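You operate a simulated robot arm through the tools that you are given. There is no shell and no other tool.

You are at the controls of a simulated two-armed robot. One attempt, no reset.

TASK
Test the DAWN brick, push it to the blue mark and lay the white pad on it.
Fine: in that order; tester back where it stood. Set down upright: yellow tester.

It is judged by the outcome, as a careful person would: the job done as asked, and still so three seconds after it is handed in. It fails if anything else is knocked over, pushed out of place, dropped, spilled or broken.

THE ROBOT
Two 7-joint arms with two-finger parallel grippers on one trunk that stands fixed in place. Base frame: the origin is at the foot of the trunk, x ahead of it, y to its left, z up; the work surface is at about z = 820. Lengths are in mm, angles in degrees, forces in N, time in s.
The left shoulder is at [50, 177, 1154], the right one opposite. With the tool pointing down near the work surface each hand reaches from about 220 to 700 mm from the base axis, measured 20 degrees to its own side. Payload 3.43 kg a hand.
The tool frame of a hand sits at the grasp point between the pads (the TCP): z along the fingers, y along the line on which they close. The tips reach 34 mm beyond it. The gripper opens to 128 mm. The fingers are 24 mm wide and 12 mm thick; the gripper's body (48 by 130 mm) begins 96 mm behind the TCP.
Orientation is that of the tool frame in the base frame, as a unit quaternion [w, x, y, z]. With the fingers straight down and closing along the base's y, the tool's x points along the base's -x, its y along +y and its z along -z.

THE INTERFACE
- The arms move only by the tool arm_command. It takes "left_moves", "right_moves" or both (then of equal length, played together; a hand with none holds still); each is a list of rows, each a list of 3 entries, a list of its own where there are three numbers: the shift along the tool's x, y, z in mm, then the turn, a rotation vector about the tool's x, y, z in degrees, then the closure, from 0 (fully open) to 1 (shut). In form: [[[tx, ty, tz], [wx, wy, wz], grip], ...]. A call has 1 to 20 rows; each row shifts and turns the commanded pose from where the row before left it, along the tool's axes as they then stand. Rows are played at 5 a second. More than 50 mm and 8.6 degrees between two rows, or a gripper value outside its range, and nothing of the call is played. A pose out of reach is approached as far as the arm can. The call stops where the force on the tool passes 40 N (or 10 N more than at its start, if that is more) or the arm is blocked; 0.2 s more then pass. Each finger travels about 108 mm/s and halts on what it meets, pressing with about 34 N; the grip force reading is that of the motor and also rises with nothing between the fingers. The clock runs only during rows and for 0.2 s after the last one: add rows that do not move to give the fingers time. It gives the time, the measured TCP pose, the force on the tool (base axes), the opening and the grip force at its end, in the units of the frame above (readings bear some noise), with the torque about the TCP (base axes, N m) and any sound that the robot's microphone picked up.
- Cameras (640 x 400 px; columns grow to the right, rows downward): "scene" is now at [152.4, -42.3, 1326.2]; the picture's right is [-0.43, -0.90, 0.00], its down [-0.43, 0.21, -0.88] and it looks along [0.79, -0.38, -0.48] (base axes); focal length 315 px, centre (320, 200). "left" rides on the left gripper at [76, 11, -160] in its tool frame; the picture's right is [-0.15, 0.99, 0.00], its down [-0.88, -0.13, -0.46] and it looks along [-0.45, -0.07, 0.89] (tool axes); focal length 234 px, centre (320, 200). "right" rides on the right gripper at [76, -11, -160] in its tool frame; the picture's right is [0.15, 0.99, 0.00], its down [-0.88, 0.13, -0.46] and it looks along [-0.45, 0.07, 0.89] (tool axes); focal length 234 px, centre (320, 200). There is no depth. A picture from a camera that has moved, and an enlarged one, comes with that camera's place and axes in the base frame and with its lens.
- get_image(camera): a new picture of that camera. The clock stands still meanwhile.
- slide_trunk(by): slides the trunk up (or, below 0, down) by that many mm; the arms and the scene camera ride with it, the base frame stays. It gives what a move gives, with no picture.
- turn_head(pan, tilt): turns the head with the scene camera to pan (to the left, within 80 degrees either way) and tilt (down, from -29 to 69), counted from straight ahead of the robot. It gives what a move gives.
- inspect(camera, box): a new picture of the part [left, top, right, bottom] of that camera's present view, enlarged. The clock stands still meanwhile.
- finish_job(): hands the job in; it is judged then, once.

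Places have to be worked out from the pictures, the camera data and where the tool is seen. Open the grippers and draw the arms clear of the work before you hand the job in, unless the task says otherwise.

The tools are called after "Emit:" as name(argument=value, ...) on one line, values as JSON. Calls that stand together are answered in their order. arm_command: Moves the arms, as the interface text tells. Its arguments: {"type":"object","properties":{"left_moves":{"type":"array","items":{"type":"array"}},"right_moves":{"type":"array","items":{"type":"array"}}},"required":[]} The other tools are called the same way: slide_trunk (by) slides the trunk up or down; turn_head (pan, tilt) turns the head that bears the scene camera; get_image (camera) takes a picture; inspect (camera, box) takes an enlarged picture of a part of a camera's view; finish_job () hands the job in.

At the start:

```text
time_s: 0.0
left_position: [368.8, -52.1, 1168.5]
left_orientation: [0.0, 0.001, 1.0, -0.001]
left_wrist_force: [1.2, -0.4, 0.3]
left_torque: [0.02, -0.01, -0.01]
left_finger_gap: 128.2
left_grip_force: 0.0
right_position: [322.5, -409.8, 1165.6]
right_orientation: [0.0, -0.001, 1.0, -0.001]
right_wrist_force: [0.5, -0.5, -1.3]
right_torque: [-0.01, 0.01, 0.04]
right_finger_gap: 128.1
right_grip_force: 0.0
trunk travel left (down, up): [-325.0, 76.0]
head pan, tilt: [-25.8, 28.6]
```

scene: 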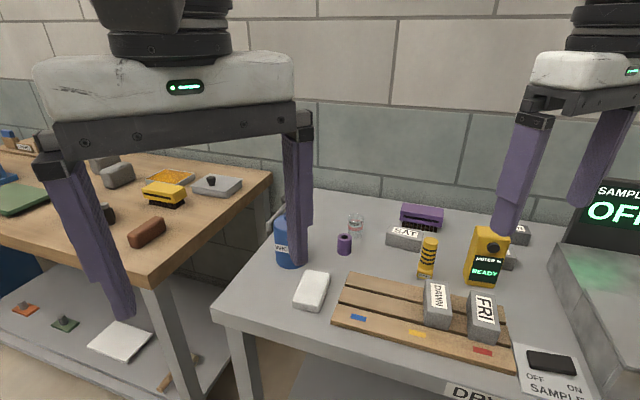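
right: 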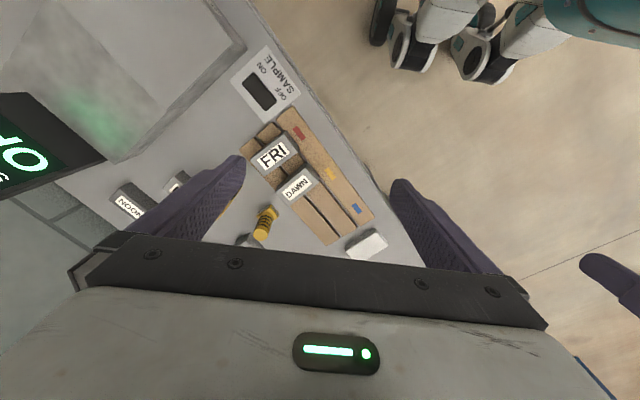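
left: 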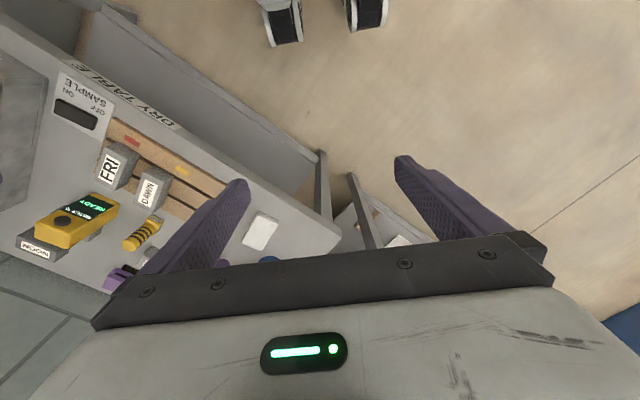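

I begin by looking closely at the scene before moving: the rail board with DAWN and FRI, the tester, and the sample switch.

Emit:
inspect(camera="scene", box=[380, 190, 600, 400])

Emit:
inspect(camera="scene", box=[220, 180, 440, 380])

Emit:
inspect(camera="left", box=[0, 60, 260, 300])

Emit:
inspect(camera="right", box=[100, 40, 420, 270])

```text
1.90 times, centred on (490, 295) of scene
camera zoom: at [152.4, -42.3, 1326.2], right [-0.43, -0.9, 0.0], down [-0.43, 0.21, -0.88], along [0.79, -0.38, -0.48], focal length 601 px, centre (-4, 19)
```

zoom: 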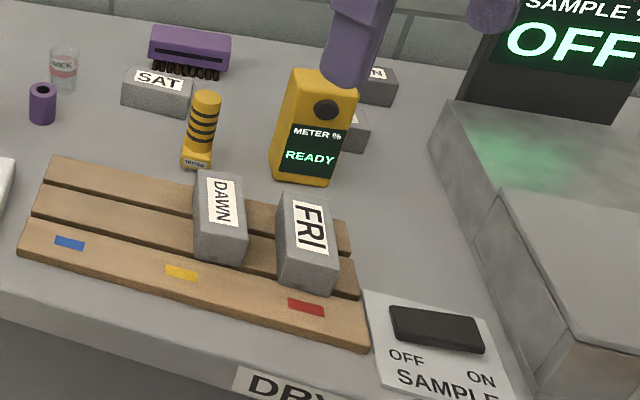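

```text
2.00 times, centred on (330, 280) of scene
camera zoom: at [152.4, -42.3, 1326.2], right [-0.43, -0.9, 0.0], down [-0.43, 0.21, -0.88], along [0.79, -0.38, -0.48], focal length 631 px, centre (300, 40)
```

zoom: 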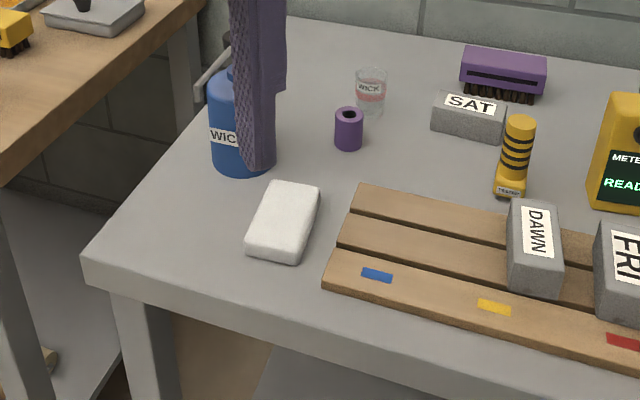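

```text
1.67 times, centred on (130, 180) of left
camera zoom: at [292.7, -41.0, 1328.6], right [0.15, 0.99, 0.0], down [0.88, -0.13, 0.46], along [0.45, -0.07, -0.89], focal length 390 px, centre (637, 233)
```

zoom: 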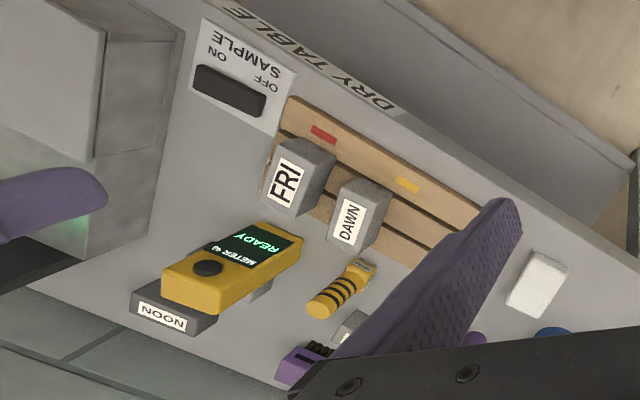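

```text
1.74 times, centred on (260, 155) of right
camera zoom: at [246.5, -421.1, 1324.9], right [-0.15, 0.99, 0.0], down [0.88, 0.13, 0.46], along [0.45, 0.07, -0.89], focal length 407 px, centre (424, 278)
```

zoom: 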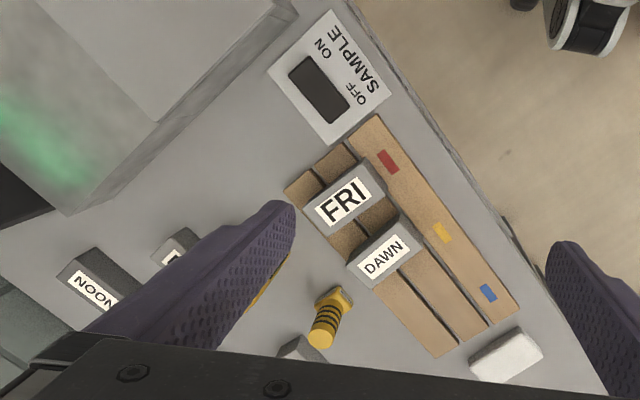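

The tester is the small striped yellow stick labelled TESTER, the meter next to it reads READY, and DAWN stands at about [446, -430] with its top near z 890. I turn the head straight at the board for a better look.

Emit:
turn_head(pan=-45, tilt=42)

Emit:
get_image(camera="scene")

```text
time_s: 0.8
left_position: [368.2, -52.4, 1169.0]
left_orientation: [0.0, 0.001, 1.0, -0.001]
left_wrist_force: [-0.8, -0.7, -0.2]
left_torque: [0.0, 0.01, 0.01]
left_finger_gap: 128.1
left_grip_force: 0.1
right_position: [322.4, -408.2, 1166.4]
right_orientation: [-0.001, -0.001, 1.0, 0.0]
right_wrist_force: [0.3, -0.2, -0.2]
right_torque: [0.0, 0.0, -0.01]
right_finger_gap: 128.1
right_grip_force: 0.1
trunk travel left (down, up): [-325.0, 76.0]
head pan, tilt: [-45.0, 42.0]
```

```text
taken
camera scene: at [129.7, -61.8, 1305.6], right [-0.71, -0.71, 0.0], down [-0.47, 0.47, -0.74], along [0.53, -0.53, -0.67], focal length 315 px, centre (320, 200)
```

scene: 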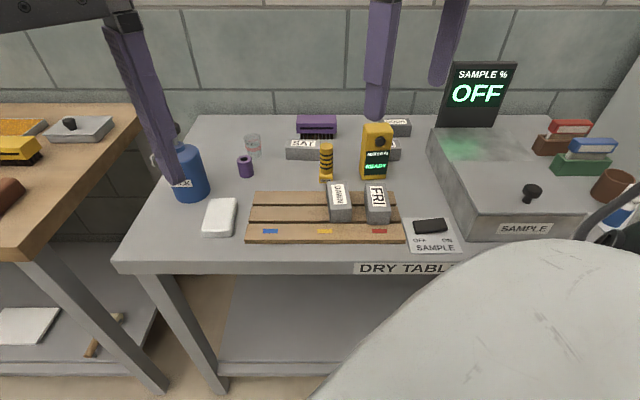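

Emit:
inspect(camera="scene", box=[240, 110, 420, 260])

Emit:
inspect(camera="scene", box=[320, 120, 420, 220])

Emit:
inspect(camera="scene", box=[400, 50, 640, 260])

Emit:
inspect(camera="scene", box=[140, 110, 320, 260])

```text
2.67 times, centred on (330, 185) of scene
camera zoom: at [129.7, -61.8, 1305.6], right [-0.71, -0.71, 0.0], down [-0.47, 0.47, -0.74], along [0.53, -0.53, -0.67], focal length 841 px, centre (293, 240)
```

zoom: 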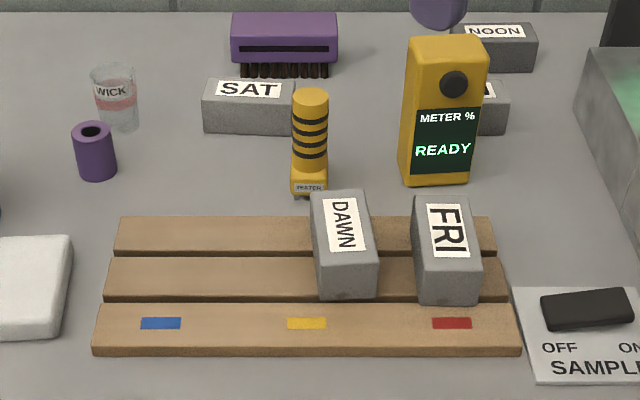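

```text
4.00 times, centred on (370, 170) of scene
camera zoom: at [129.7, -61.8, 1305.6], right [-0.71, -0.71, 0.0], down [-0.47, 0.47, -0.74], along [0.53, -0.53, -0.67], focal length 1261 px, centre (120, 320)
```

zoom: 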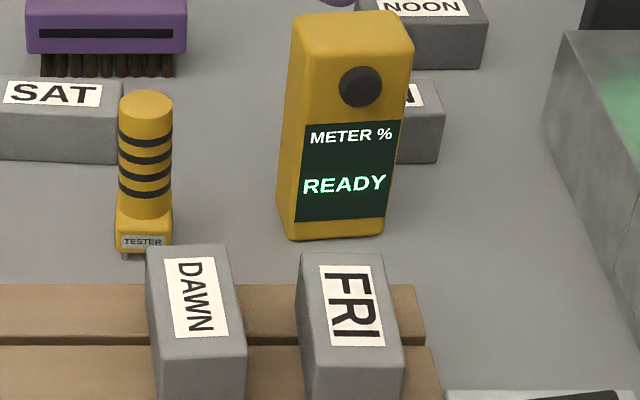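

```text
1.90 times, centred on (520, 155) of scene
camera zoom: at [129.7, -61.8, 1305.6], right [-0.71, -0.71, 0.0], down [-0.47, 0.47, -0.74], along [0.53, -0.53, -0.67], focal length 601 px, centre (-61, 286)
```

zoom: 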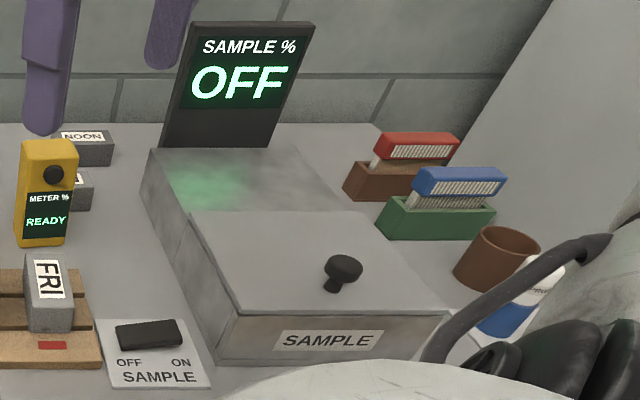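

```text
2.67 times, centred on (230, 185) of scene
camera zoom: at [129.7, -61.8, 1305.6], right [-0.71, -0.71, 0.0], down [-0.47, 0.47, -0.74], along [0.53, -0.53, -0.67], focal length 841 px, centre (560, 240)
```

zoom: 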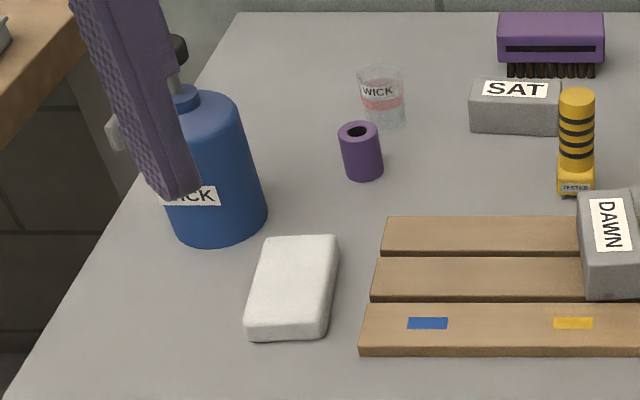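

The tester stands near [544, -498] (about 105 mm tall, prongs underneath), and the whole table is turned 45° to me. I swing the left arm out of the way and bring the right hand, turned 45°, to hover high above the tester.

Emit:
arm_command(right_moves=[[[0, 0, 0], [0, 0, 7.5], 0.2], [[0, 0, 0], [0, 0, 7.5], 0.2], [[0, 0, 0], [0, 0, 7.5], 0.2], [[0, 0, 0], [0, 0, 7.5], 0.2], [[0, 0, 0], [0, 0, 7.5], 0.2], [[0, 0, 0], [0, 0, 7.5], 0.2], [[-25, 11, 8], [0, 0, 0], 0.2], [[-25, 11, 8], [0, 0, 0], 0.2], [[-25, 11, 8], [0, 0, 0], 0.2], [[-25, 11, 8], [0, 0, 0], 0.2], [[-25, 11, 8], [0, 0, 0], 0.2], [[-25, 11, 8], [0, 0, 0], 0.2], [[-25, 11, 8], [0, 0, 0], 0.2], [[-25, 11, 8], [0, 0, 0], 0.2]], left_moves=[[[0, 15, 0], [0, 0, 0], 0], [[0, 15, 0], [0, 0, 0], 0], [[0, 15, 0], [0, 0, 0], 0], [[0, 15, 0], [0, 0, 0], 0], [[0, 15, 0], [0, 0, 0], 0], [[0, 15, 0], [0, 0, 0], 0], [[0, 15, 0], [0, 0, 0], 0], [[0, 15, 0], [0, 0, 0], 0], [[0, 15, 0], [0, 0, 0], 0], [[0, 15, 0], [0, 0, 0], 0], [[0, 15, 0], [0, 0, 0], 0], [[0, 15, 0], [0, 0, 0], 0], [[0, 15, 0], [0, 0, 0], 0], [[0, 15, 0], [0, 0, 0], 0]])

Emit:
get_image(camera="right")

Emit:
get_image(camera="scene")

```text
time_s: 3.8
left_position: [370.0, 158.7, 1168.3]
left_orientation: [0.001, 0.0, 1.0, 0.001]
left_wrist_force: [-0.3, -0.1, 0.9]
left_torque: [-0.02, -0.02, -0.03]
left_finger_gap: 128.2
left_grip_force: 0.2
right_position: [526.1, -488.4, 1101.0]
right_orientation: [-0.001, 0.382, 0.924, 0.0]
right_wrist_force: [-0.1, 0.0, 0.7]
right_torque: [0.02, 0.03, 0.01]
right_finger_gap: 102.3
right_grip_force: 0.1
trunk travel left (down, up): [-325.0, 76.0]
head pan, tilt: [-45.0, 42.0]
```

```text
taken
camera right: at [464.2, -442.0, 1260.4], right [0.6, 0.8, 0.0], down [0.72, -0.53, 0.46], along [0.37, -0.27, -0.89], focal length 234 px, centre (320, 200)
```

right: 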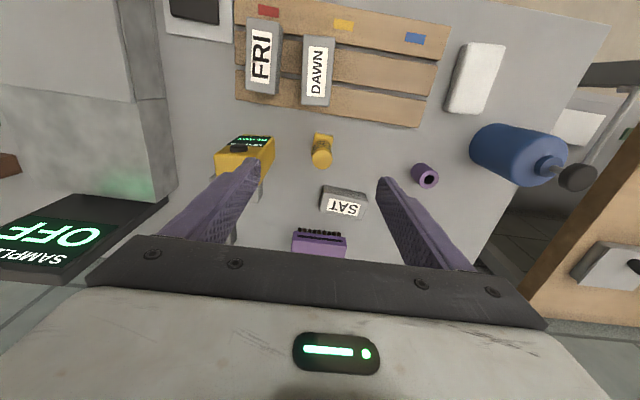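

```text
taken
camera scene: at [130.1, -61.7, 1305.5], right [-0.71, -0.71, 0.0], down [-0.47, 0.47, -0.74], along [0.53, -0.53, -0.67], focal length 315 px, centre (320, 200)
```

scene: 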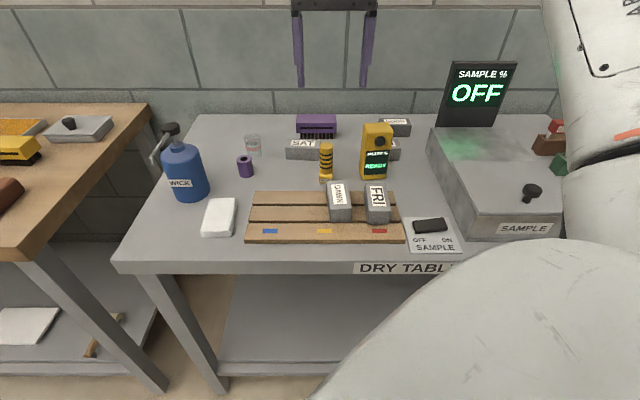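

The hand is above and short of the tester; I zoom in on the tester from the wrist to fix its place and facing.

Emit:
inspect(camera="right", box=[270, 100, 370, 200])

Emit:
inspect(camera="right", box=[220, 0, 520, 200])

Emit:
inspect(camera="scene", box=[290, 130, 370, 230])

```text
4.00 times, centred on (320, 150) of right
camera zoom: at [464.2, -442.0, 1260.4], right [0.6, 0.8, 0.0], down [0.72, -0.53, 0.46], along [0.37, -0.27, -0.89], focal length 937 px, centre (320, 400)
```

zoom: 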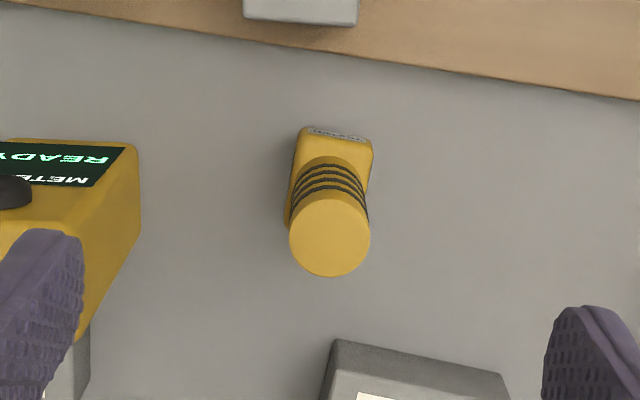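

```text
2.00 times, centred on (370, 100) of right
camera zoom: at [464.2, -442.0, 1260.4], right [0.6, 0.8, 0.0], down [0.72, -0.53, 0.46], along [0.37, -0.27, -0.89], focal length 468 px, centre (220, 400)
```

zoom: 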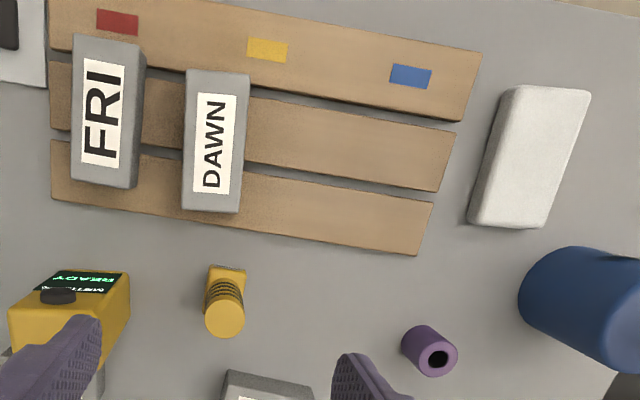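

```text
4.00 times, centred on (330, 180) of scene
camera zoom: at [130.1, -61.7, 1305.5], right [-0.71, -0.71, 0.0], down [-0.47, 0.47, -0.74], along [0.53, -0.53, -0.67], focal length 1261 px, centre (280, 280)
```

zoom: 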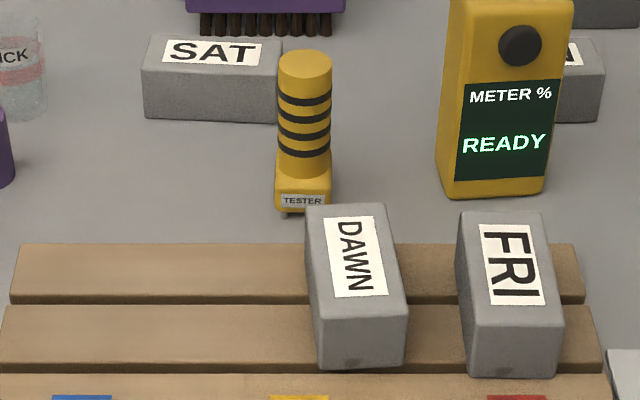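

Triangulating scene and wrist views puts the tester's axis at about [549, -500], its top near z 924 and the cylinder starting near z 851, squared with the table. I move over it and come part of the way down, with the fingers half open.

Emit:
arm_command(right_moves=[[[-12, 4, 10], [0, 0, 0], 0.4], [[-13, 4, 20], [0, 0, 0], 0.4], [[0, 0, 25], [0, 0, 0], 0.4], [[0, 0, 25], [0, 0, 0], 0.4], [[0, 0, 20], [0, 0, 0], 0.4], [[0, 0, 0], [0, 0, 0], 0.4]])

Emit:
get_image(camera="right")

Emit:
inspect(camera="scene", box=[260, 60, 420, 220])

```text
time_s: 5.2
left_position: [368.6, 159.2, 1168.3]
left_orientation: [-0.001, 0.001, 1.0, -0.001]
left_wrist_force: [0.0, -0.7, 0.2]
left_torque: [-0.03, 0.03, 0.0]
left_finger_gap: 128.2
left_grip_force: 0.1
right_position: [547.5, -500.1, 999.1]
right_orientation: [0.0, 0.384, 0.923, 0.0]
right_wrist_force: [0.4, 0.1, 0.4]
right_torque: [0.0, 0.03, 0.03]
right_finger_gap: 76.9
right_grip_force: 0.1
trunk travel left (down, up): [-325.0, 76.0]
head pan, tilt: [-45.0, 42.0]
```

```text
taken
camera right: at [485.3, -455.1, 1159.2], right [0.6, 0.8, 0.0], down [0.72, -0.53, 0.46], along [0.37, -0.27, -0.89], focal length 234 px, centre (320, 200)
```

right: 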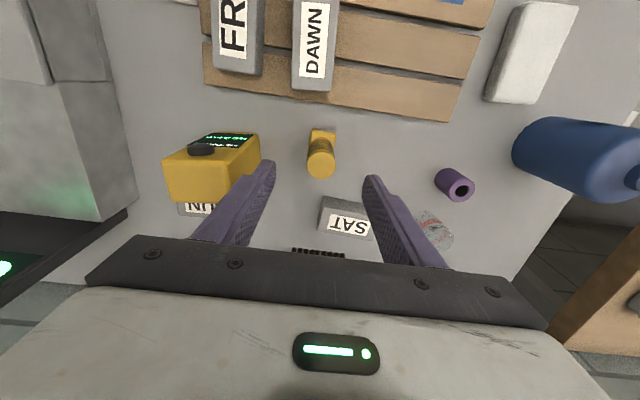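

```text
2.50 times, centred on (340, 140) of scene
camera zoom: at [129.6, -61.7, 1305.6], right [-0.71, -0.71, 0.0], down [-0.47, 0.47, -0.74], along [0.53, -0.53, -0.67], focal length 788 px, centre (270, 350)
```

zoom: 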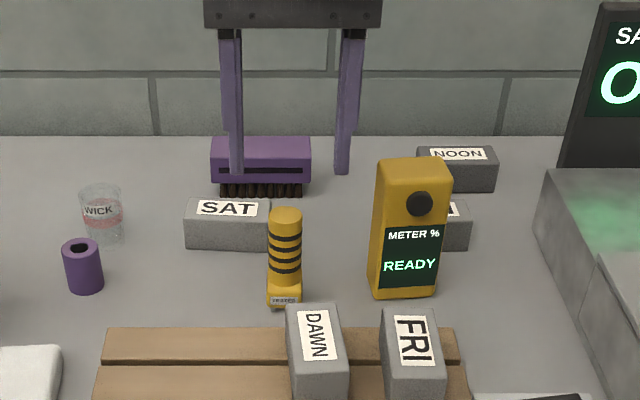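

The wrist view puts the tester's top within 1–2 mm of the TCP line, so I descend straight to z 893 with the fingers around the cylinder.

Emit:
arm_command(right_moves=[[[-0.5, 0.5, 20], [0, 0, 0], 0.4], [[-0.5, 0.5, 20], [0, 0, 0], 0.4], [[0, 0, 20], [0, 0, 0], 0.4], [[0, 0, 20], [0, 0, 0], 0.4], [[0, 0, 15], [0, 0, 0], 0.4], [[0, 0, 11], [0, 0, 0], 0.4], [[0, 0, 0], [0, 0, 0], 0.4]])

Emit:
get_image(camera="right")

Emit:
inspect(camera="scene", box=[260, 80, 420, 220])

```text
time_s: 6.8
left_position: [368.2, 157.7, 1169.1]
left_orientation: [0.0, 0.001, 1.0, -0.001]
left_wrist_force: [-0.9, -0.3, -0.5]
left_torque: [0.0, -0.01, 0.03]
left_finger_gap: 128.0
left_grip_force: 0.1
right_position: [549.1, -500.3, 894.1]
right_orientation: [0.0, 0.382, 0.924, 0.0]
right_wrist_force: [0.0, -0.8, 0.1]
right_torque: [-0.02, 0.01, 0.0]
right_finger_gap: 77.2
right_grip_force: 0.2
trunk travel left (down, up): [-325.0, 76.0]
head pan, tilt: [-45.0, 42.0]
```

```text
taken
camera right: at [487.9, -454.7, 1054.4], right [0.6, 0.8, 0.0], down [0.72, -0.53, 0.46], along [0.37, -0.27, -0.89], focal length 234 px, centre (320, 200)
```

right: 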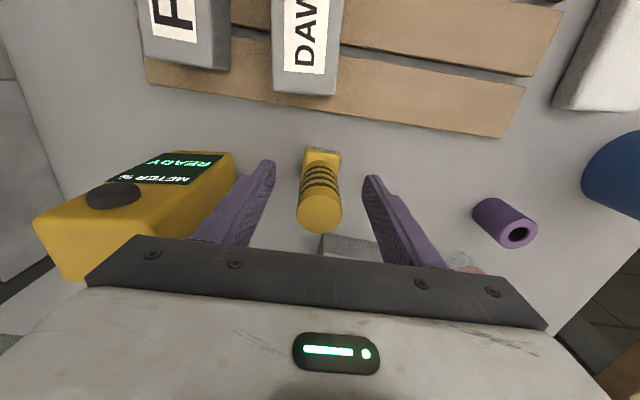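

```text
2.86 times, centred on (340, 150) of scene
camera zoom: at [129.6, -61.8, 1305.6], right [-0.71, -0.71, 0.0], down [-0.47, 0.47, -0.74], along [0.53, -0.53, -0.67], focal length 901 px, centre (263, 343)
```

zoom: 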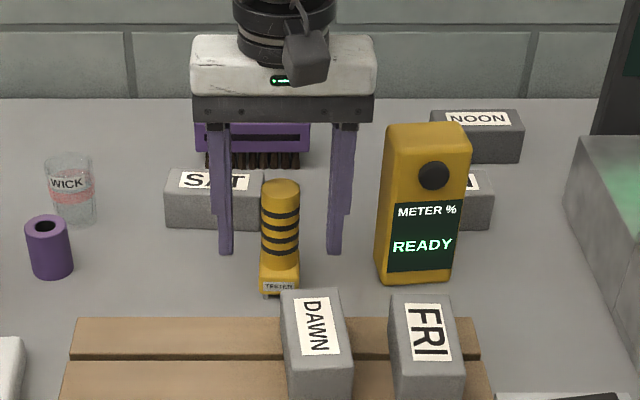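

The tester is centred between the fingers in both views; I close on it.

Emit:
arm_command(right_moves=[[[0, 0, 0], [0, 0, 0], 0.55], [[0, 0, 0], [0, 0, 0], 0.7], [[0, 0, 0], [0, 0, 0], 0.8], [[0, 0, 0], [0, 0, 0], 0.9], [[0, 0, 0], [0, 0, 0], 1.0], [[0, 0, 0], [0, 0, 0], 1.0]])

Emit:
get_image(camera="right")

Emit:
inspect(camera="scene", box=[260, 80, 420, 220])

```text
time_s: 8.2
left_position: [368.9, 157.7, 1169.2]
left_orientation: [0.0, 0.0, 1.0, 0.0]
left_wrist_force: [-0.2, 0.2, -0.4]
left_torque: [0.0, -0.01, 0.02]
left_finger_gap: 128.0
left_grip_force: 0.0
right_position: [549.7, -499.8, 894.4]
right_orientation: [0.001, 0.383, 0.924, 0.001]
right_wrist_force: [0.6, 0.9, 0.4]
right_torque: [0.03, -0.01, 0.01]
right_finger_gap: 29.9
right_grip_force: 33.5
trunk travel left (down, up): [-325.0, 76.0]
head pan, tilt: [-45.0, 42.0]
```

```text
taken
camera right: at [487.9, -454.8, 1054.7], right [0.6, 0.8, 0.0], down [0.72, -0.53, 0.46], along [0.37, -0.27, -0.89], focal length 234 px, centre (320, 200)
```

right: 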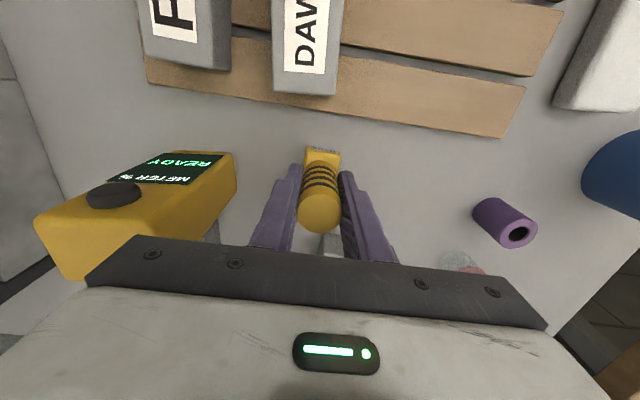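

```text
2.86 times, centred on (340, 150) of scene
camera zoom: at [129.6, -61.8, 1305.6], right [-0.71, -0.71, 0.0], down [-0.47, 0.47, -0.74], along [0.53, -0.53, -0.67], focal length 901 px, centre (263, 343)
```

zoom: 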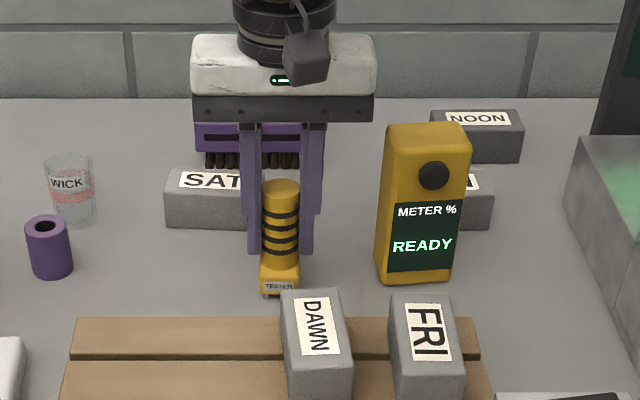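

The tester is held (29.9 mm, 33 N); its home grip pose is [549.5, -500, 894.2]. I lift it 100 mm straight up and carry it over the middle of DAWN, which I judge to be at about [451, -438] with its top at z 875.

Emit:
arm_command(right_moves=[[[0, 0, -5], [0, 0, 0], 1.0], [[0, 0, -15], [0, 0, 0], 1.0], [[0, 0, -20], [0, 0, 0], 1.0], [[0, 0, -20], [0, 0, 0], 1.0], [[0, 0, -20], [0, 0, 0], 1.0], [[0, 0, -20], [0, 0, 0], 1.0], [[0, 0, 0], [0, 0, 0], 1.0]])

Emit:
get_image(camera="right")

Emit:
get_image(camera="scene")

```text
time_s: 9.8
left_position: [369.0, 158.0, 1168.8]
left_orientation: [-0.001, 0.0, 1.0, 0.0]
left_wrist_force: [-0.4, 0.8, 0.5]
left_torque: [0.0, 0.01, -0.01]
left_finger_gap: 128.1
left_grip_force: 0.1
right_position: [550.8, -499.0, 994.2]
right_orientation: [0.001, 0.382, 0.924, 0.0]
right_wrist_force: [0.1, -0.8, -1.2]
right_torque: [-0.02, 0.03, 0.01]
right_finger_gap: 29.8
right_grip_force: 34.0
trunk travel left (down, up): [-325.0, 76.0]
head pan, tilt: [-45.0, 42.0]
```

```text
taken
camera right: at [488.3, -454.2, 1154.8], right [0.6, 0.8, 0.0], down [0.72, -0.53, 0.46], along [0.37, -0.27, -0.89], focal length 234 px, centre (320, 200)
```

right: 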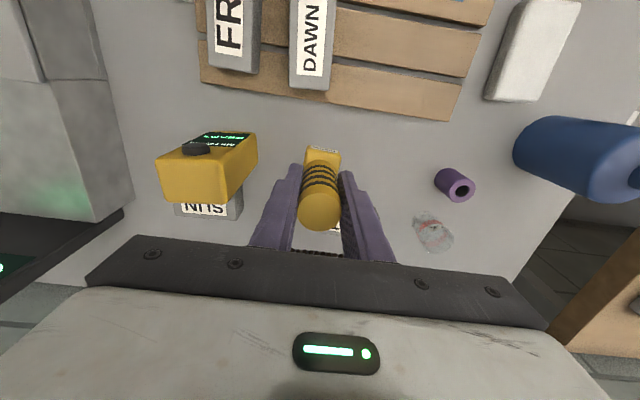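

```text
taken
camera scene: at [129.8, -62.0, 1305.6], right [-0.71, -0.71, 0.0], down [-0.47, 0.47, -0.74], along [0.53, -0.53, -0.67], focal length 315 px, centre (320, 200)
```

scene: 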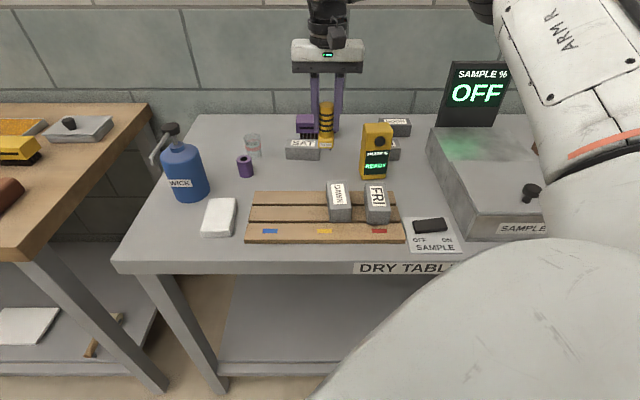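

The tester came up cleanly. Now I carry it over DAWN.

Emit:
arm_command(right_moves=[[[18.8, -4.3, 0], [0, 0, 0], 1.0], [[18.8, -4.3, 0], [0, 0, 0], 1.0], [[18.8, -4.3, 0], [0, 0, 0], 1.0], [[18.8, -4.3, 0], [0, 0, 0], 1.0], [[18.8, -4.3, 0], [0, 0, 0], 1.0], [[19, -4.2, 0], [0, 0, 0], 1.0], [[0, 0, 0], [0, 0, 0], 1.0]])

Emit:
get_image(camera="right")

Emit:
inspect(camera="scene", box=[270, 100, 430, 250])

```text
time_s: 11.4
left_position: [369.5, 158.7, 1168.7]
left_orientation: [0.0, 0.0, 1.0, 0.0]
left_wrist_force: [0.3, 0.6, -0.8]
left_torque: [-0.03, 0.0, -0.01]
left_finger_gap: 128.0
left_grip_force: 0.0
right_position: [451.4, -440.0, 994.1]
right_orientation: [0.0, 0.383, 0.924, -0.001]
right_wrist_force: [-0.2, 0.3, -1.3]
right_torque: [0.02, -0.02, 0.03]
right_finger_gap: 30.0
right_grip_force: 34.3
trunk travel left (down, up): [-325.0, 76.0]
head pan, tilt: [-45.0, 42.0]
```

```text
taken
camera right: at [390.5, -394.5, 1154.9], right [0.6, 0.8, 0.0], down [0.72, -0.53, 0.46], along [0.37, -0.27, -0.89], focal length 234 px, centre (320, 200)
```

right: 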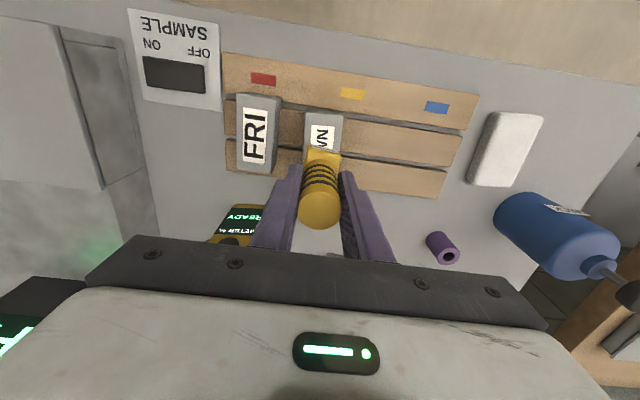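

```text
2.67 times, centred on (350, 175) of scene
camera zoom: at [129.8, -62.0, 1305.6], right [-0.71, -0.71, 0.0], down [-0.47, 0.47, -0.74], along [0.53, -0.53, -0.67], focal length 841 px, centre (240, 267)
```

zoom: 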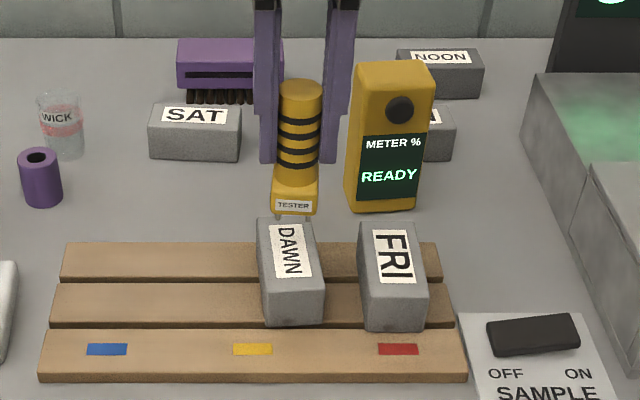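

Tester and DAWN line up (both near e1 -9, e2 629 in table terms). I lower to about 9 mm above the brick, then in fine steps.

Emit:
arm_command(right_moves=[[[0, 0, 12], [0, 0, 0], 1.0], [[0, 0, 12], [0, 0, 0], 1.0], [[0, 0, 11], [0, 0, 0], 1.0], [[0, 0, 3], [0, 0, 0], 1.0], [[0, 0, 0], [0, 0, 0], 1.0]])

Emit:
inspect(camera="scene", box=[290, 120, 410, 240])

```text
time_s: 12.6
left_position: [367.9, 157.3, 1169.2]
left_orientation: [-0.001, 0.0, 1.0, 0.0]
left_wrist_force: [0.0, 0.8, -0.1]
left_torque: [-0.02, 0.03, 0.02]
left_finger_gap: 128.1
left_grip_force: 0.0
right_position: [453.4, -437.7, 955.3]
right_orientation: [0.0, 0.382, 0.924, 0.0]
right_wrist_force: [0.1, -0.6, -2.3]
right_torque: [-0.02, 0.02, 0.0]
right_finger_gap: 29.7
right_grip_force: 34.0
trunk travel left (down, up): [-325.0, 76.0]
head pan, tilt: [-45.0, 42.0]
```

```text
3.33 times, centred on (350, 180) of scene
camera zoom: at [129.7, -61.9, 1305.6], right [-0.71, -0.71, 0.0], down [-0.47, 0.47, -0.74], along [0.53, -0.53, -0.67], focal length 1051 px, centre (220, 267)
```

zoom: 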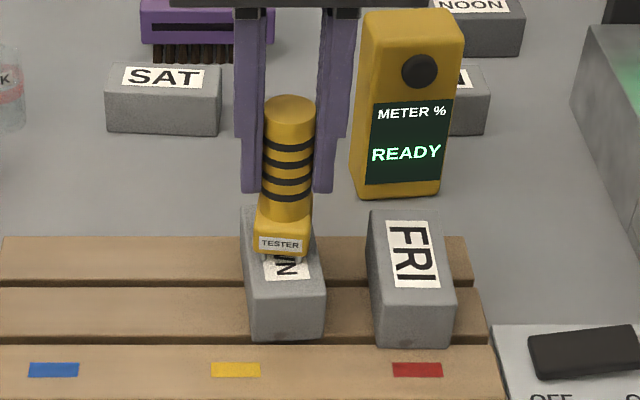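

The prongs hover just above DAWN's label. I lower in 1 mm steps and watch the force and the meter.

Emit:
arm_command(right_moves=[[[0, 0, 1], [0, 0, 0], 1.0], [[0, 0, 1], [0, 0, 0], 1.0], [[0, 0, 1], [0, 0, 0], 1.0], [[0, 0, 1], [0, 0, 0], 1.0], [[0, 0, 0], [0, 0, 0], 1.0]])

Emit:
inspect(camera="scene", box=[290, 120, 410, 240])

```text
time_s: 13.8
left_position: [368.4, 158.6, 1169.9]
left_orientation: [-0.001, 0.0, 1.0, 0.0]
left_wrist_force: [0.0, -0.1, 0.8]
left_torque: [-0.01, 0.0, -0.02]
left_finger_gap: 128.0
left_grip_force: 0.0
right_position: [451.9, -439.5, 954.1]
right_orientation: [0.0, 0.381, 0.924, 0.001]
right_wrist_force: [-1.5, -1.3, 9.3]
right_torque: [-0.2, 0.3, 0.1]
right_finger_gap: 29.5
right_grip_force: 34.0
trunk travel left (down, up): [-325.0, 76.0]
head pan, tilt: [-45.0, 42.0]
```

```text
3.33 times, centred on (350, 180) of scene
camera zoom: at [128.8, -61.3, 1305.8], right [-0.71, -0.71, 0.0], down [-0.47, 0.47, -0.74], along [0.53, -0.53, -0.67], focal length 1051 px, centre (220, 267)
```

zoom: 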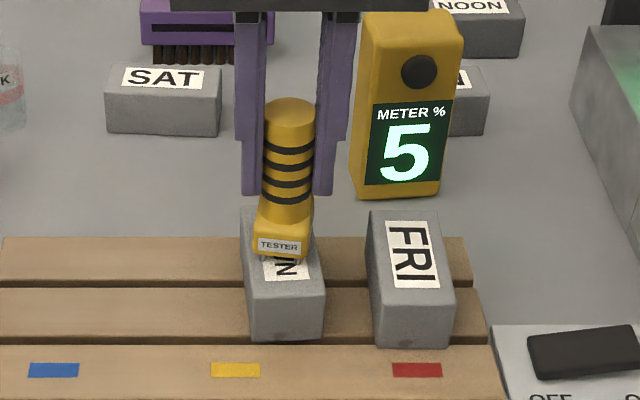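

Contact: about 10 N upward, and the meter now reads 5 %. I hold still for a second to let the reading settle.

Emit:
arm_command(right_moves=[[[0, 0, 0], [0, 0, 0], 1.0], [[0, 0, 0], [0, 0, 0], 1.0], [[0, 0, 0], [0, 0, 0], 1.0], [[0, 0, 0], [0, 0, 0], 1.0], [[0, 0, 0], [0, 0, 0], 1.0], [[0, 0, 0], [0, 0, 0], 1.0]])

Emit:
inspect(camera="scene", box=[290, 120, 410, 240])

```text
time_s: 15.2
left_position: [367.5, 159.9, 1169.6]
left_orientation: [0.0, 0.0, 1.0, 0.0]
left_wrist_force: [0.0, 0.1, 0.1]
left_torque: [-0.01, -0.01, 0.0]
left_finger_gap: 128.0
left_grip_force: 0.1
right_position: [452.4, -438.9, 953.8]
right_orientation: [0.001, 0.382, 0.924, 0.001]
right_wrist_force: [1.3, -2.7, 8.2]
right_torque: [-0.13, -0.05, 0.04]
right_finger_gap: 29.8
right_grip_force: 33.4
trunk travel left (down, up): [-325.0, 76.0]
head pan, tilt: [-45.0, 42.0]
```

```text
3.33 times, centred on (350, 180) of scene
camera zoom: at [129.2, -61.5, 1305.7], right [-0.71, -0.71, 0.0], down [-0.47, 0.47, -0.74], along [0.53, -0.53, -0.67], focal length 1051 px, centre (220, 267)
```

zoom: 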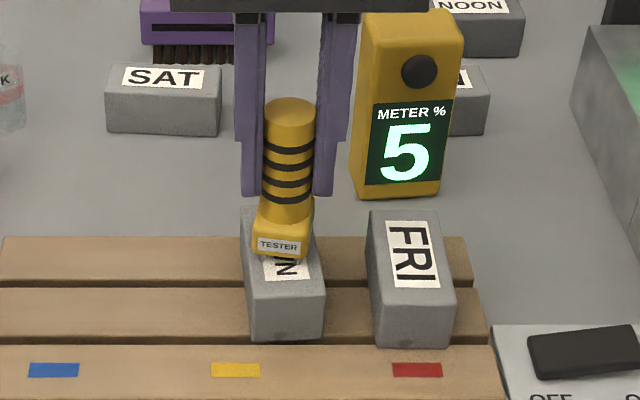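

Steady at 5 %. DAWN is tested; I lift straight off the brick and carry the tester back along the same path.

Emit:
arm_command(right_moves=[[[0, 0, -4], [0, 0, 0], 1.0], [[0, 0, -12], [0, 0, 0], 1.0], [[0, 0, -14], [0, 0, 0], 1.0], [[0, 0, -12], [0, 0, 0], 1.0], [[0, 0, 0], [0, 0, 0], 1.0], [[-18.8, 4.3, 0], [0, 0, 0], 1.0], [[-18.8, 4.3, 0], [0, 0, 0], 1.0], [[-18.8, 4.3, 0], [0, 0, 0], 1.0], [[-18.8, 4.3, 0], [0, 0, 0], 1.0], [[-18.8, 4.3, 0], [0, 0, 0], 1.0], [[-19, 4.2, 0], [0, 0, 0], 1.0], [[0, 0, 0], [0, 0, 0], 1.0], [[0, 0, 0], [0, 0, 0], 1.0]])

Emit:
get_image(camera="right")

Emit:
inspect(camera="scene", box=[260, 80, 420, 240])

```text
time_s: 18.0
left_position: [369.2, 158.6, 1168.8]
left_orientation: [0.001, -0.001, 1.0, 0.0]
left_wrist_force: [-0.4, 0.0, -0.1]
left_torque: [0.01, 0.0, -0.02]
left_finger_gap: 128.0
left_grip_force: 0.1
right_position: [551.0, -499.2, 996.1]
right_orientation: [0.0, 0.382, 0.924, -0.001]
right_wrist_force: [-0.1, -0.4, -1.9]
right_torque: [-0.01, 0.02, 0.0]
right_finger_gap: 29.8
right_grip_force: 34.2
trunk travel left (down, up): [-325.0, 76.0]
head pan, tilt: [-45.0, 42.0]
```

```text
taken
camera right: at [488.7, -454.2, 1155.0], right [0.59, 0.8, 0.0], down [0.72, -0.53, 0.46], along [0.37, -0.27, -0.89], focal length 234 px, centre (320, 200)
```

right: 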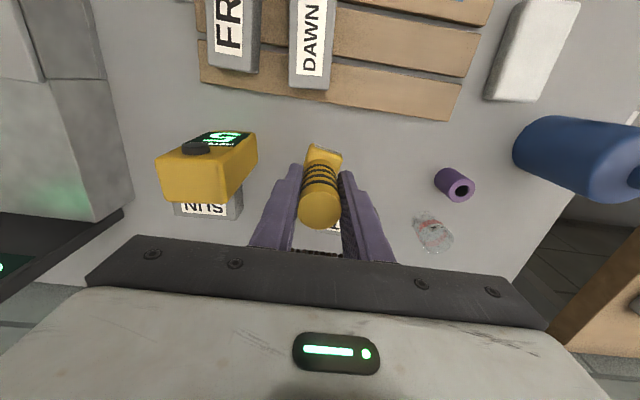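

```text
2.50 times, centred on (340, 160) of scene
camera zoom: at [129.8, -62.0, 1305.6], right [-0.71, -0.71, 0.0], down [-0.47, 0.47, -0.74], along [0.53, -0.53, -0.67], focal length 788 px, centre (270, 300)
```

zoom: 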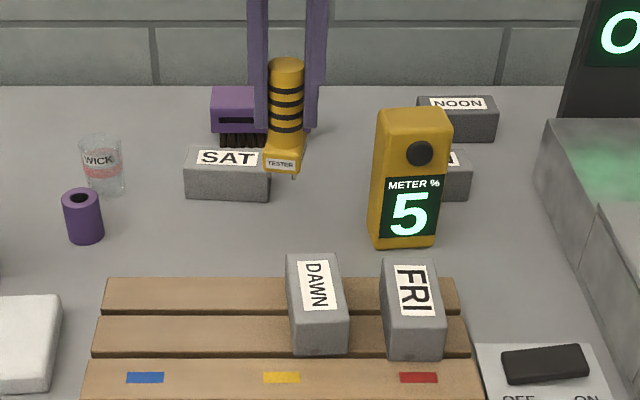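

The tester seems to have twisted a little in the grip during contact. I zoom in to judge its tilt and twist before setting it down.

Emit:
inspect(camera="scene", box=[300, 90, 360, 160])

Emit:
inspect(camera="right", box=[280, 130, 360, 240])

Emit:
get_image(camera="left")

```text
5.71 times, centred on (330, 125) of scene
camera zoom: at [129.8, -62.0, 1305.6], right [-0.71, -0.71, 0.0], down [-0.47, 0.47, -0.74], along [0.53, -0.53, -0.67], focal length 1802 px, centre (263, 629)
```

zoom: 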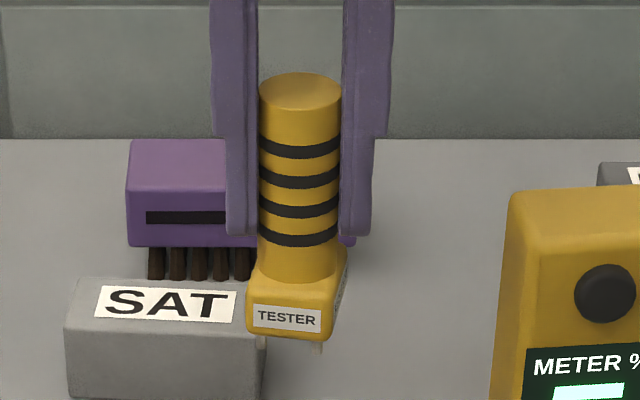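

```text
3.64 times, centred on (320, 185) of right
camera zoom: at [488.7, -454.2, 1155.0], right [0.59, 0.8, 0.0], down [0.72, -0.53, 0.46], along [0.37, -0.27, -0.89], focal length 852 px, centre (320, 254)
```

zoom: 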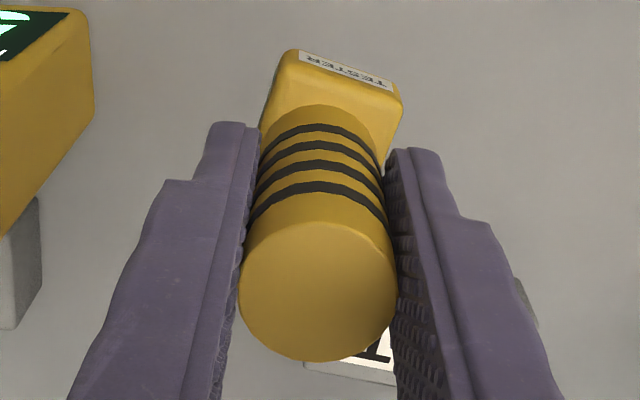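

```text
taken
camera left: at [292.4, 169.0, 1328.6], right [0.15, 0.99, 0.0], down [0.88, -0.13, 0.46], along [0.45, -0.07, -0.89], focal length 234 px, centre (320, 200)
```

left: 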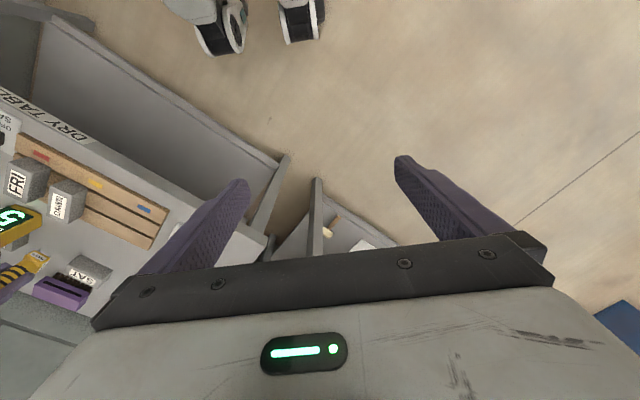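

Comparing with the view before, the tester has only turned about its own axis, about 12° clockwise from above; no tilt shows. I turn the hand back by 12° so it is squared up again, then check.

Emit:
arm_command(right_moves=[[[0, 0, 0], [0, 0, -4], 1.0], [[0, 0, 0], [0, 0, -4], 1.0], [[0, 0, 0], [0, 0, -4], 1.0], [[0, 0, 0], [0, 0, 0], 1.0], [[0, 0, 0], [0, 0, 0], 1.0]])

Emit:
inspect(camera="scene", box=[300, 90, 360, 160])

Emit:
inspect(camera="right", box=[240, 80, 400, 240])

```text
time_s: 19.2
left_position: [369.6, 158.8, 1168.5]
left_orientation: [0.0, 0.0, 1.0, 0.001]
left_wrist_force: [0.1, -0.6, 0.1]
left_torque: [0.03, -0.02, 0.0]
left_finger_gap: 128.0
left_grip_force: 0.0
right_position: [551.0, -500.0, 993.8]
right_orientation: [0.0, 0.283, 0.959, 0.0]
right_wrist_force: [0.1, -0.3, -1.6]
right_torque: [-0.02, 0.0, -0.01]
right_finger_gap: 29.7
right_grip_force: 33.7
trunk travel left (down, up): [-325.0, 76.0]
head pan, tilt: [-45.0, 42.0]
```

```text
5.71 times, centred on (330, 125) of scene
camera zoom: at [129.8, -61.9, 1305.6], right [-0.71, -0.71, 0.0], down [-0.47, 0.47, -0.74], along [0.53, -0.53, -0.67], focal length 1802 px, centre (263, 629)
```

zoom: 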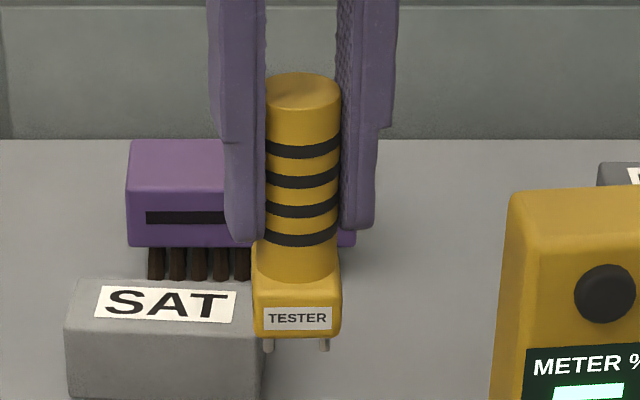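

```text
2.50 times, centred on (320, 160) of right
camera zoom: at [480.9, -468.8, 1154.7], right [0.41, 0.91, 0.0], down [0.81, -0.37, 0.46], along [0.41, -0.19, -0.89], focal length 585 px, centre (320, 300)
```

zoom: 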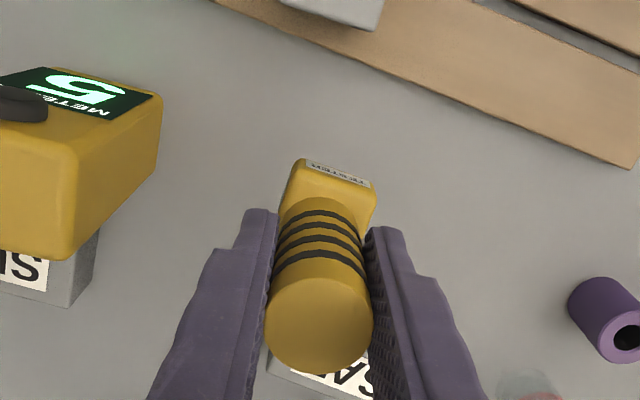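

Label edge is level again, so it is squared up as it was, and upright. I lower it over its old spot, leaving the last few millimetres for small steps.

Emit:
arm_command(right_moves=[[[0, 0, 15], [0, 0, 0], 1.0], [[0, 0, 20], [0, 0, 0], 1.0], [[0, 0, 20], [0, 0, 0], 1.0], [[0, 0, 20], [0, 0, 0], 1.0], [[0, 0, 15], [0, 0, 0], 1.0], [[0, 0, 4], [0, 0, 0], 1.0], [[0, 0, 0], [0, 0, 0], 1.0], [[0, 0, 0], [0, 0, 0], 1.0]])

Emit:
inspect(camera="scene", box=[290, 130, 370, 230])

Emit:
get_image(camera="right")

```text
time_s: 21.0
left_position: [369.4, 157.8, 1169.6]
left_orientation: [0.0, 0.0, 1.0, -0.001]
left_wrist_force: [0.7, -1.3, -0.3]
left_torque: [0.0, 0.0, -0.03]
left_finger_gap: 127.9
left_grip_force: 0.0
right_position: [550.7, -499.9, 900.8]
right_orientation: [-0.001, 0.283, 0.959, 0.0]
right_wrist_force: [-0.5, 0.2, -1.5]
right_torque: [0.0, 0.01, 0.0]
right_finger_gap: 30.0
right_grip_force: 34.5
trunk travel left (down, up): [-325.0, 76.0]
head pan, tilt: [-45.0, 42.0]
```

```text
4.00 times, centred on (330, 180) of scene
camera zoom: at [129.7, -61.9, 1305.6], right [-0.71, -0.71, 0.0], down [-0.47, 0.47, -0.74], along [0.53, -0.53, -0.67], focal length 1261 px, centre (280, 280)
```

zoom: 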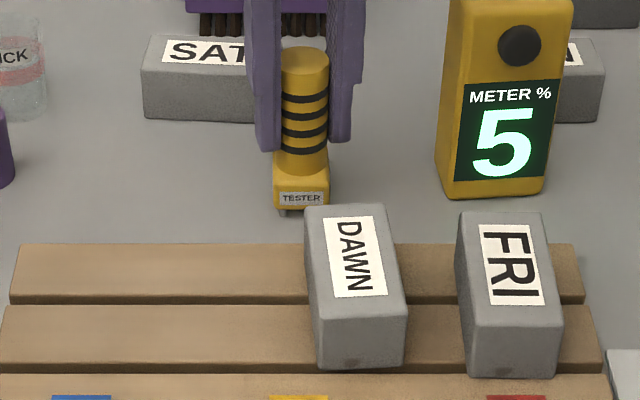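

```text
taken
camera right: at [481.3, -468.8, 1060.7], right [0.42, 0.91, 0.0], down [0.81, -0.37, 0.46], along [0.41, -0.19, -0.89], focal length 234 px, centre (320, 200)
```

right: 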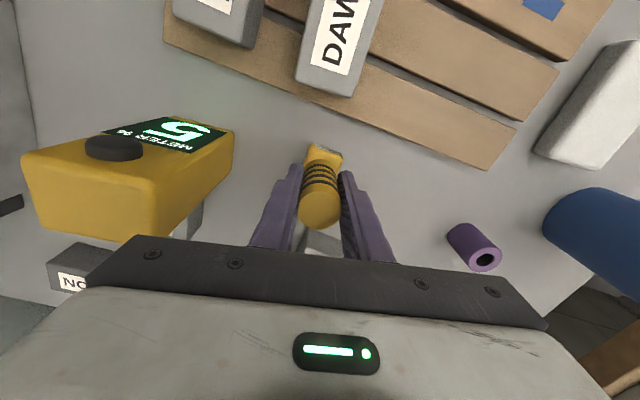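

About 6 mm remain and the force is only the tester's weight. I lower in 1 mm steps until contact shows.

Emit:
arm_command(right_moves=[[[0, 0, 1], [0, 0, 0], 1.0], [[0, 0, 1], [0, 0, 0], 1.0], [[0, 0, 0], [0, 0, 0], 1.0]])

```text
time_s: 21.8
left_position: [368.9, 158.4, 1168.8]
left_orientation: [0.001, 0.0, 1.0, 0.0]
left_wrist_force: [0.0, 0.3, 0.1]
left_torque: [0.0, 0.0, -0.02]
left_finger_gap: 128.1
left_grip_force: 0.0
right_position: [550.5, -499.5, 898.9]
right_orientation: [-0.001, 0.284, 0.959, 0.001]
right_wrist_force: [0.0, 0.0, -0.6]
right_torque: [-0.01, 0.03, 0.0]
right_finger_gap: 29.5
right_grip_force: 34.4
trunk travel left (down, up): [-325.0, 76.0]
head pan, tilt: [-45.0, 42.0]
```

Emit:
arm_command(right_moves=[[[0, 0, 1], [0, 0, 0], 1.0], [[0, 0, 0], [0, 0, 0], 1.0], [[0, 0, 1], [0, 0, 0], 1.0], [[0, 0, 0], [0, 0, 0], 1.0]])

```text
time_s: 22.8
left_position: [367.3, 158.0, 1169.1]
left_orientation: [0.001, 0.0, 1.0, 0.0]
left_wrist_force: [-0.8, 0.4, 0.5]
left_torque: [-0.03, -0.02, 0.01]
left_finger_gap: 127.9
left_grip_force: 0.1
right_position: [550.5, -498.8, 899.1]
right_orientation: [0.003, 0.284, 0.959, 0.0]
right_wrist_force: [-0.6, -3.8, 15.5]
right_torque: [-0.07, 0.25, 0.03]
right_finger_gap: 29.8
right_grip_force: 34.0
trunk travel left (down, up): [-325.0, 76.0]
head pan, tilt: [-45.0, 42.0]
```

Contact at TCP z ≈ 898.5 with 15 N. I look to be sure it is the prongs on the table and nothing else touching.

Emit:
inspect(camera="scene", box=[290, 130, 370, 230])

Emit:
get_image(camera="scene")

Emit:
inspect(camera="right", box=[240, 100, 400, 260])

```text
4.00 times, centred on (330, 180) of scene
camera zoom: at [128.2, -60.9, 1306.0], right [-0.71, -0.71, 0.0], down [-0.47, 0.47, -0.74], along [0.53, -0.53, -0.67], focal length 1261 px, centre (280, 280)
```

zoom: 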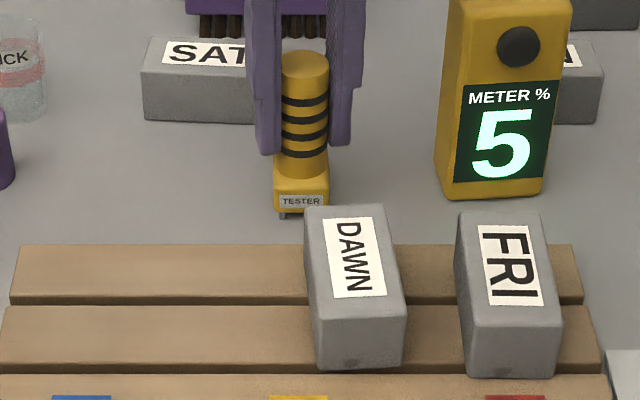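

```text
taken
camera scene: at [128.2, -60.9, 1306.0], right [-0.71, -0.71, 0.0], down [-0.47, 0.47, -0.74], along [0.53, -0.53, -0.67], focal length 315 px, centre (320, 200)
```

scene: 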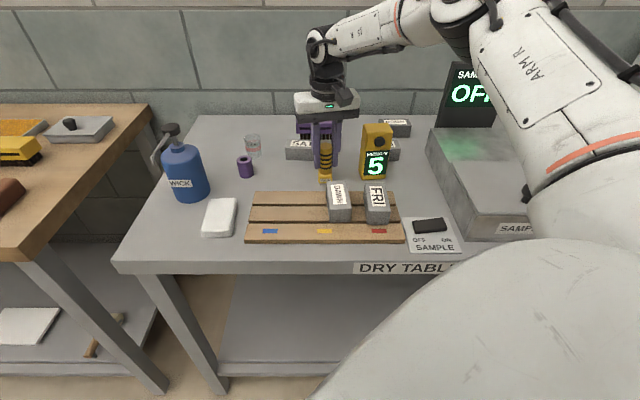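

```text
2.50 times, centred on (320, 180) of right
camera zoom: at [479.9, -468.1, 1059.0], right [0.42, 0.91, 0.0], down [0.81, -0.37, 0.46], along [0.42, -0.19, -0.89], focal length 585 px, centre (320, 250)
```

zoom: 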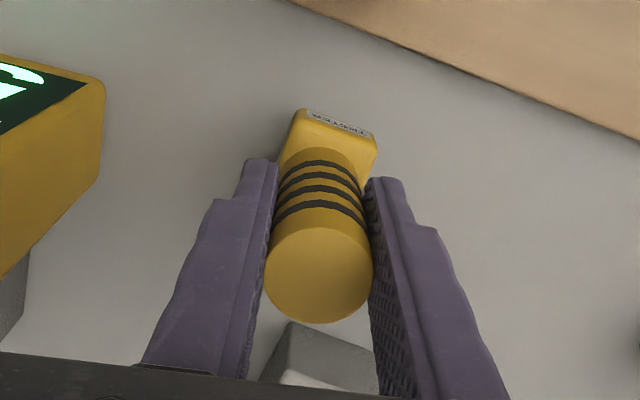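

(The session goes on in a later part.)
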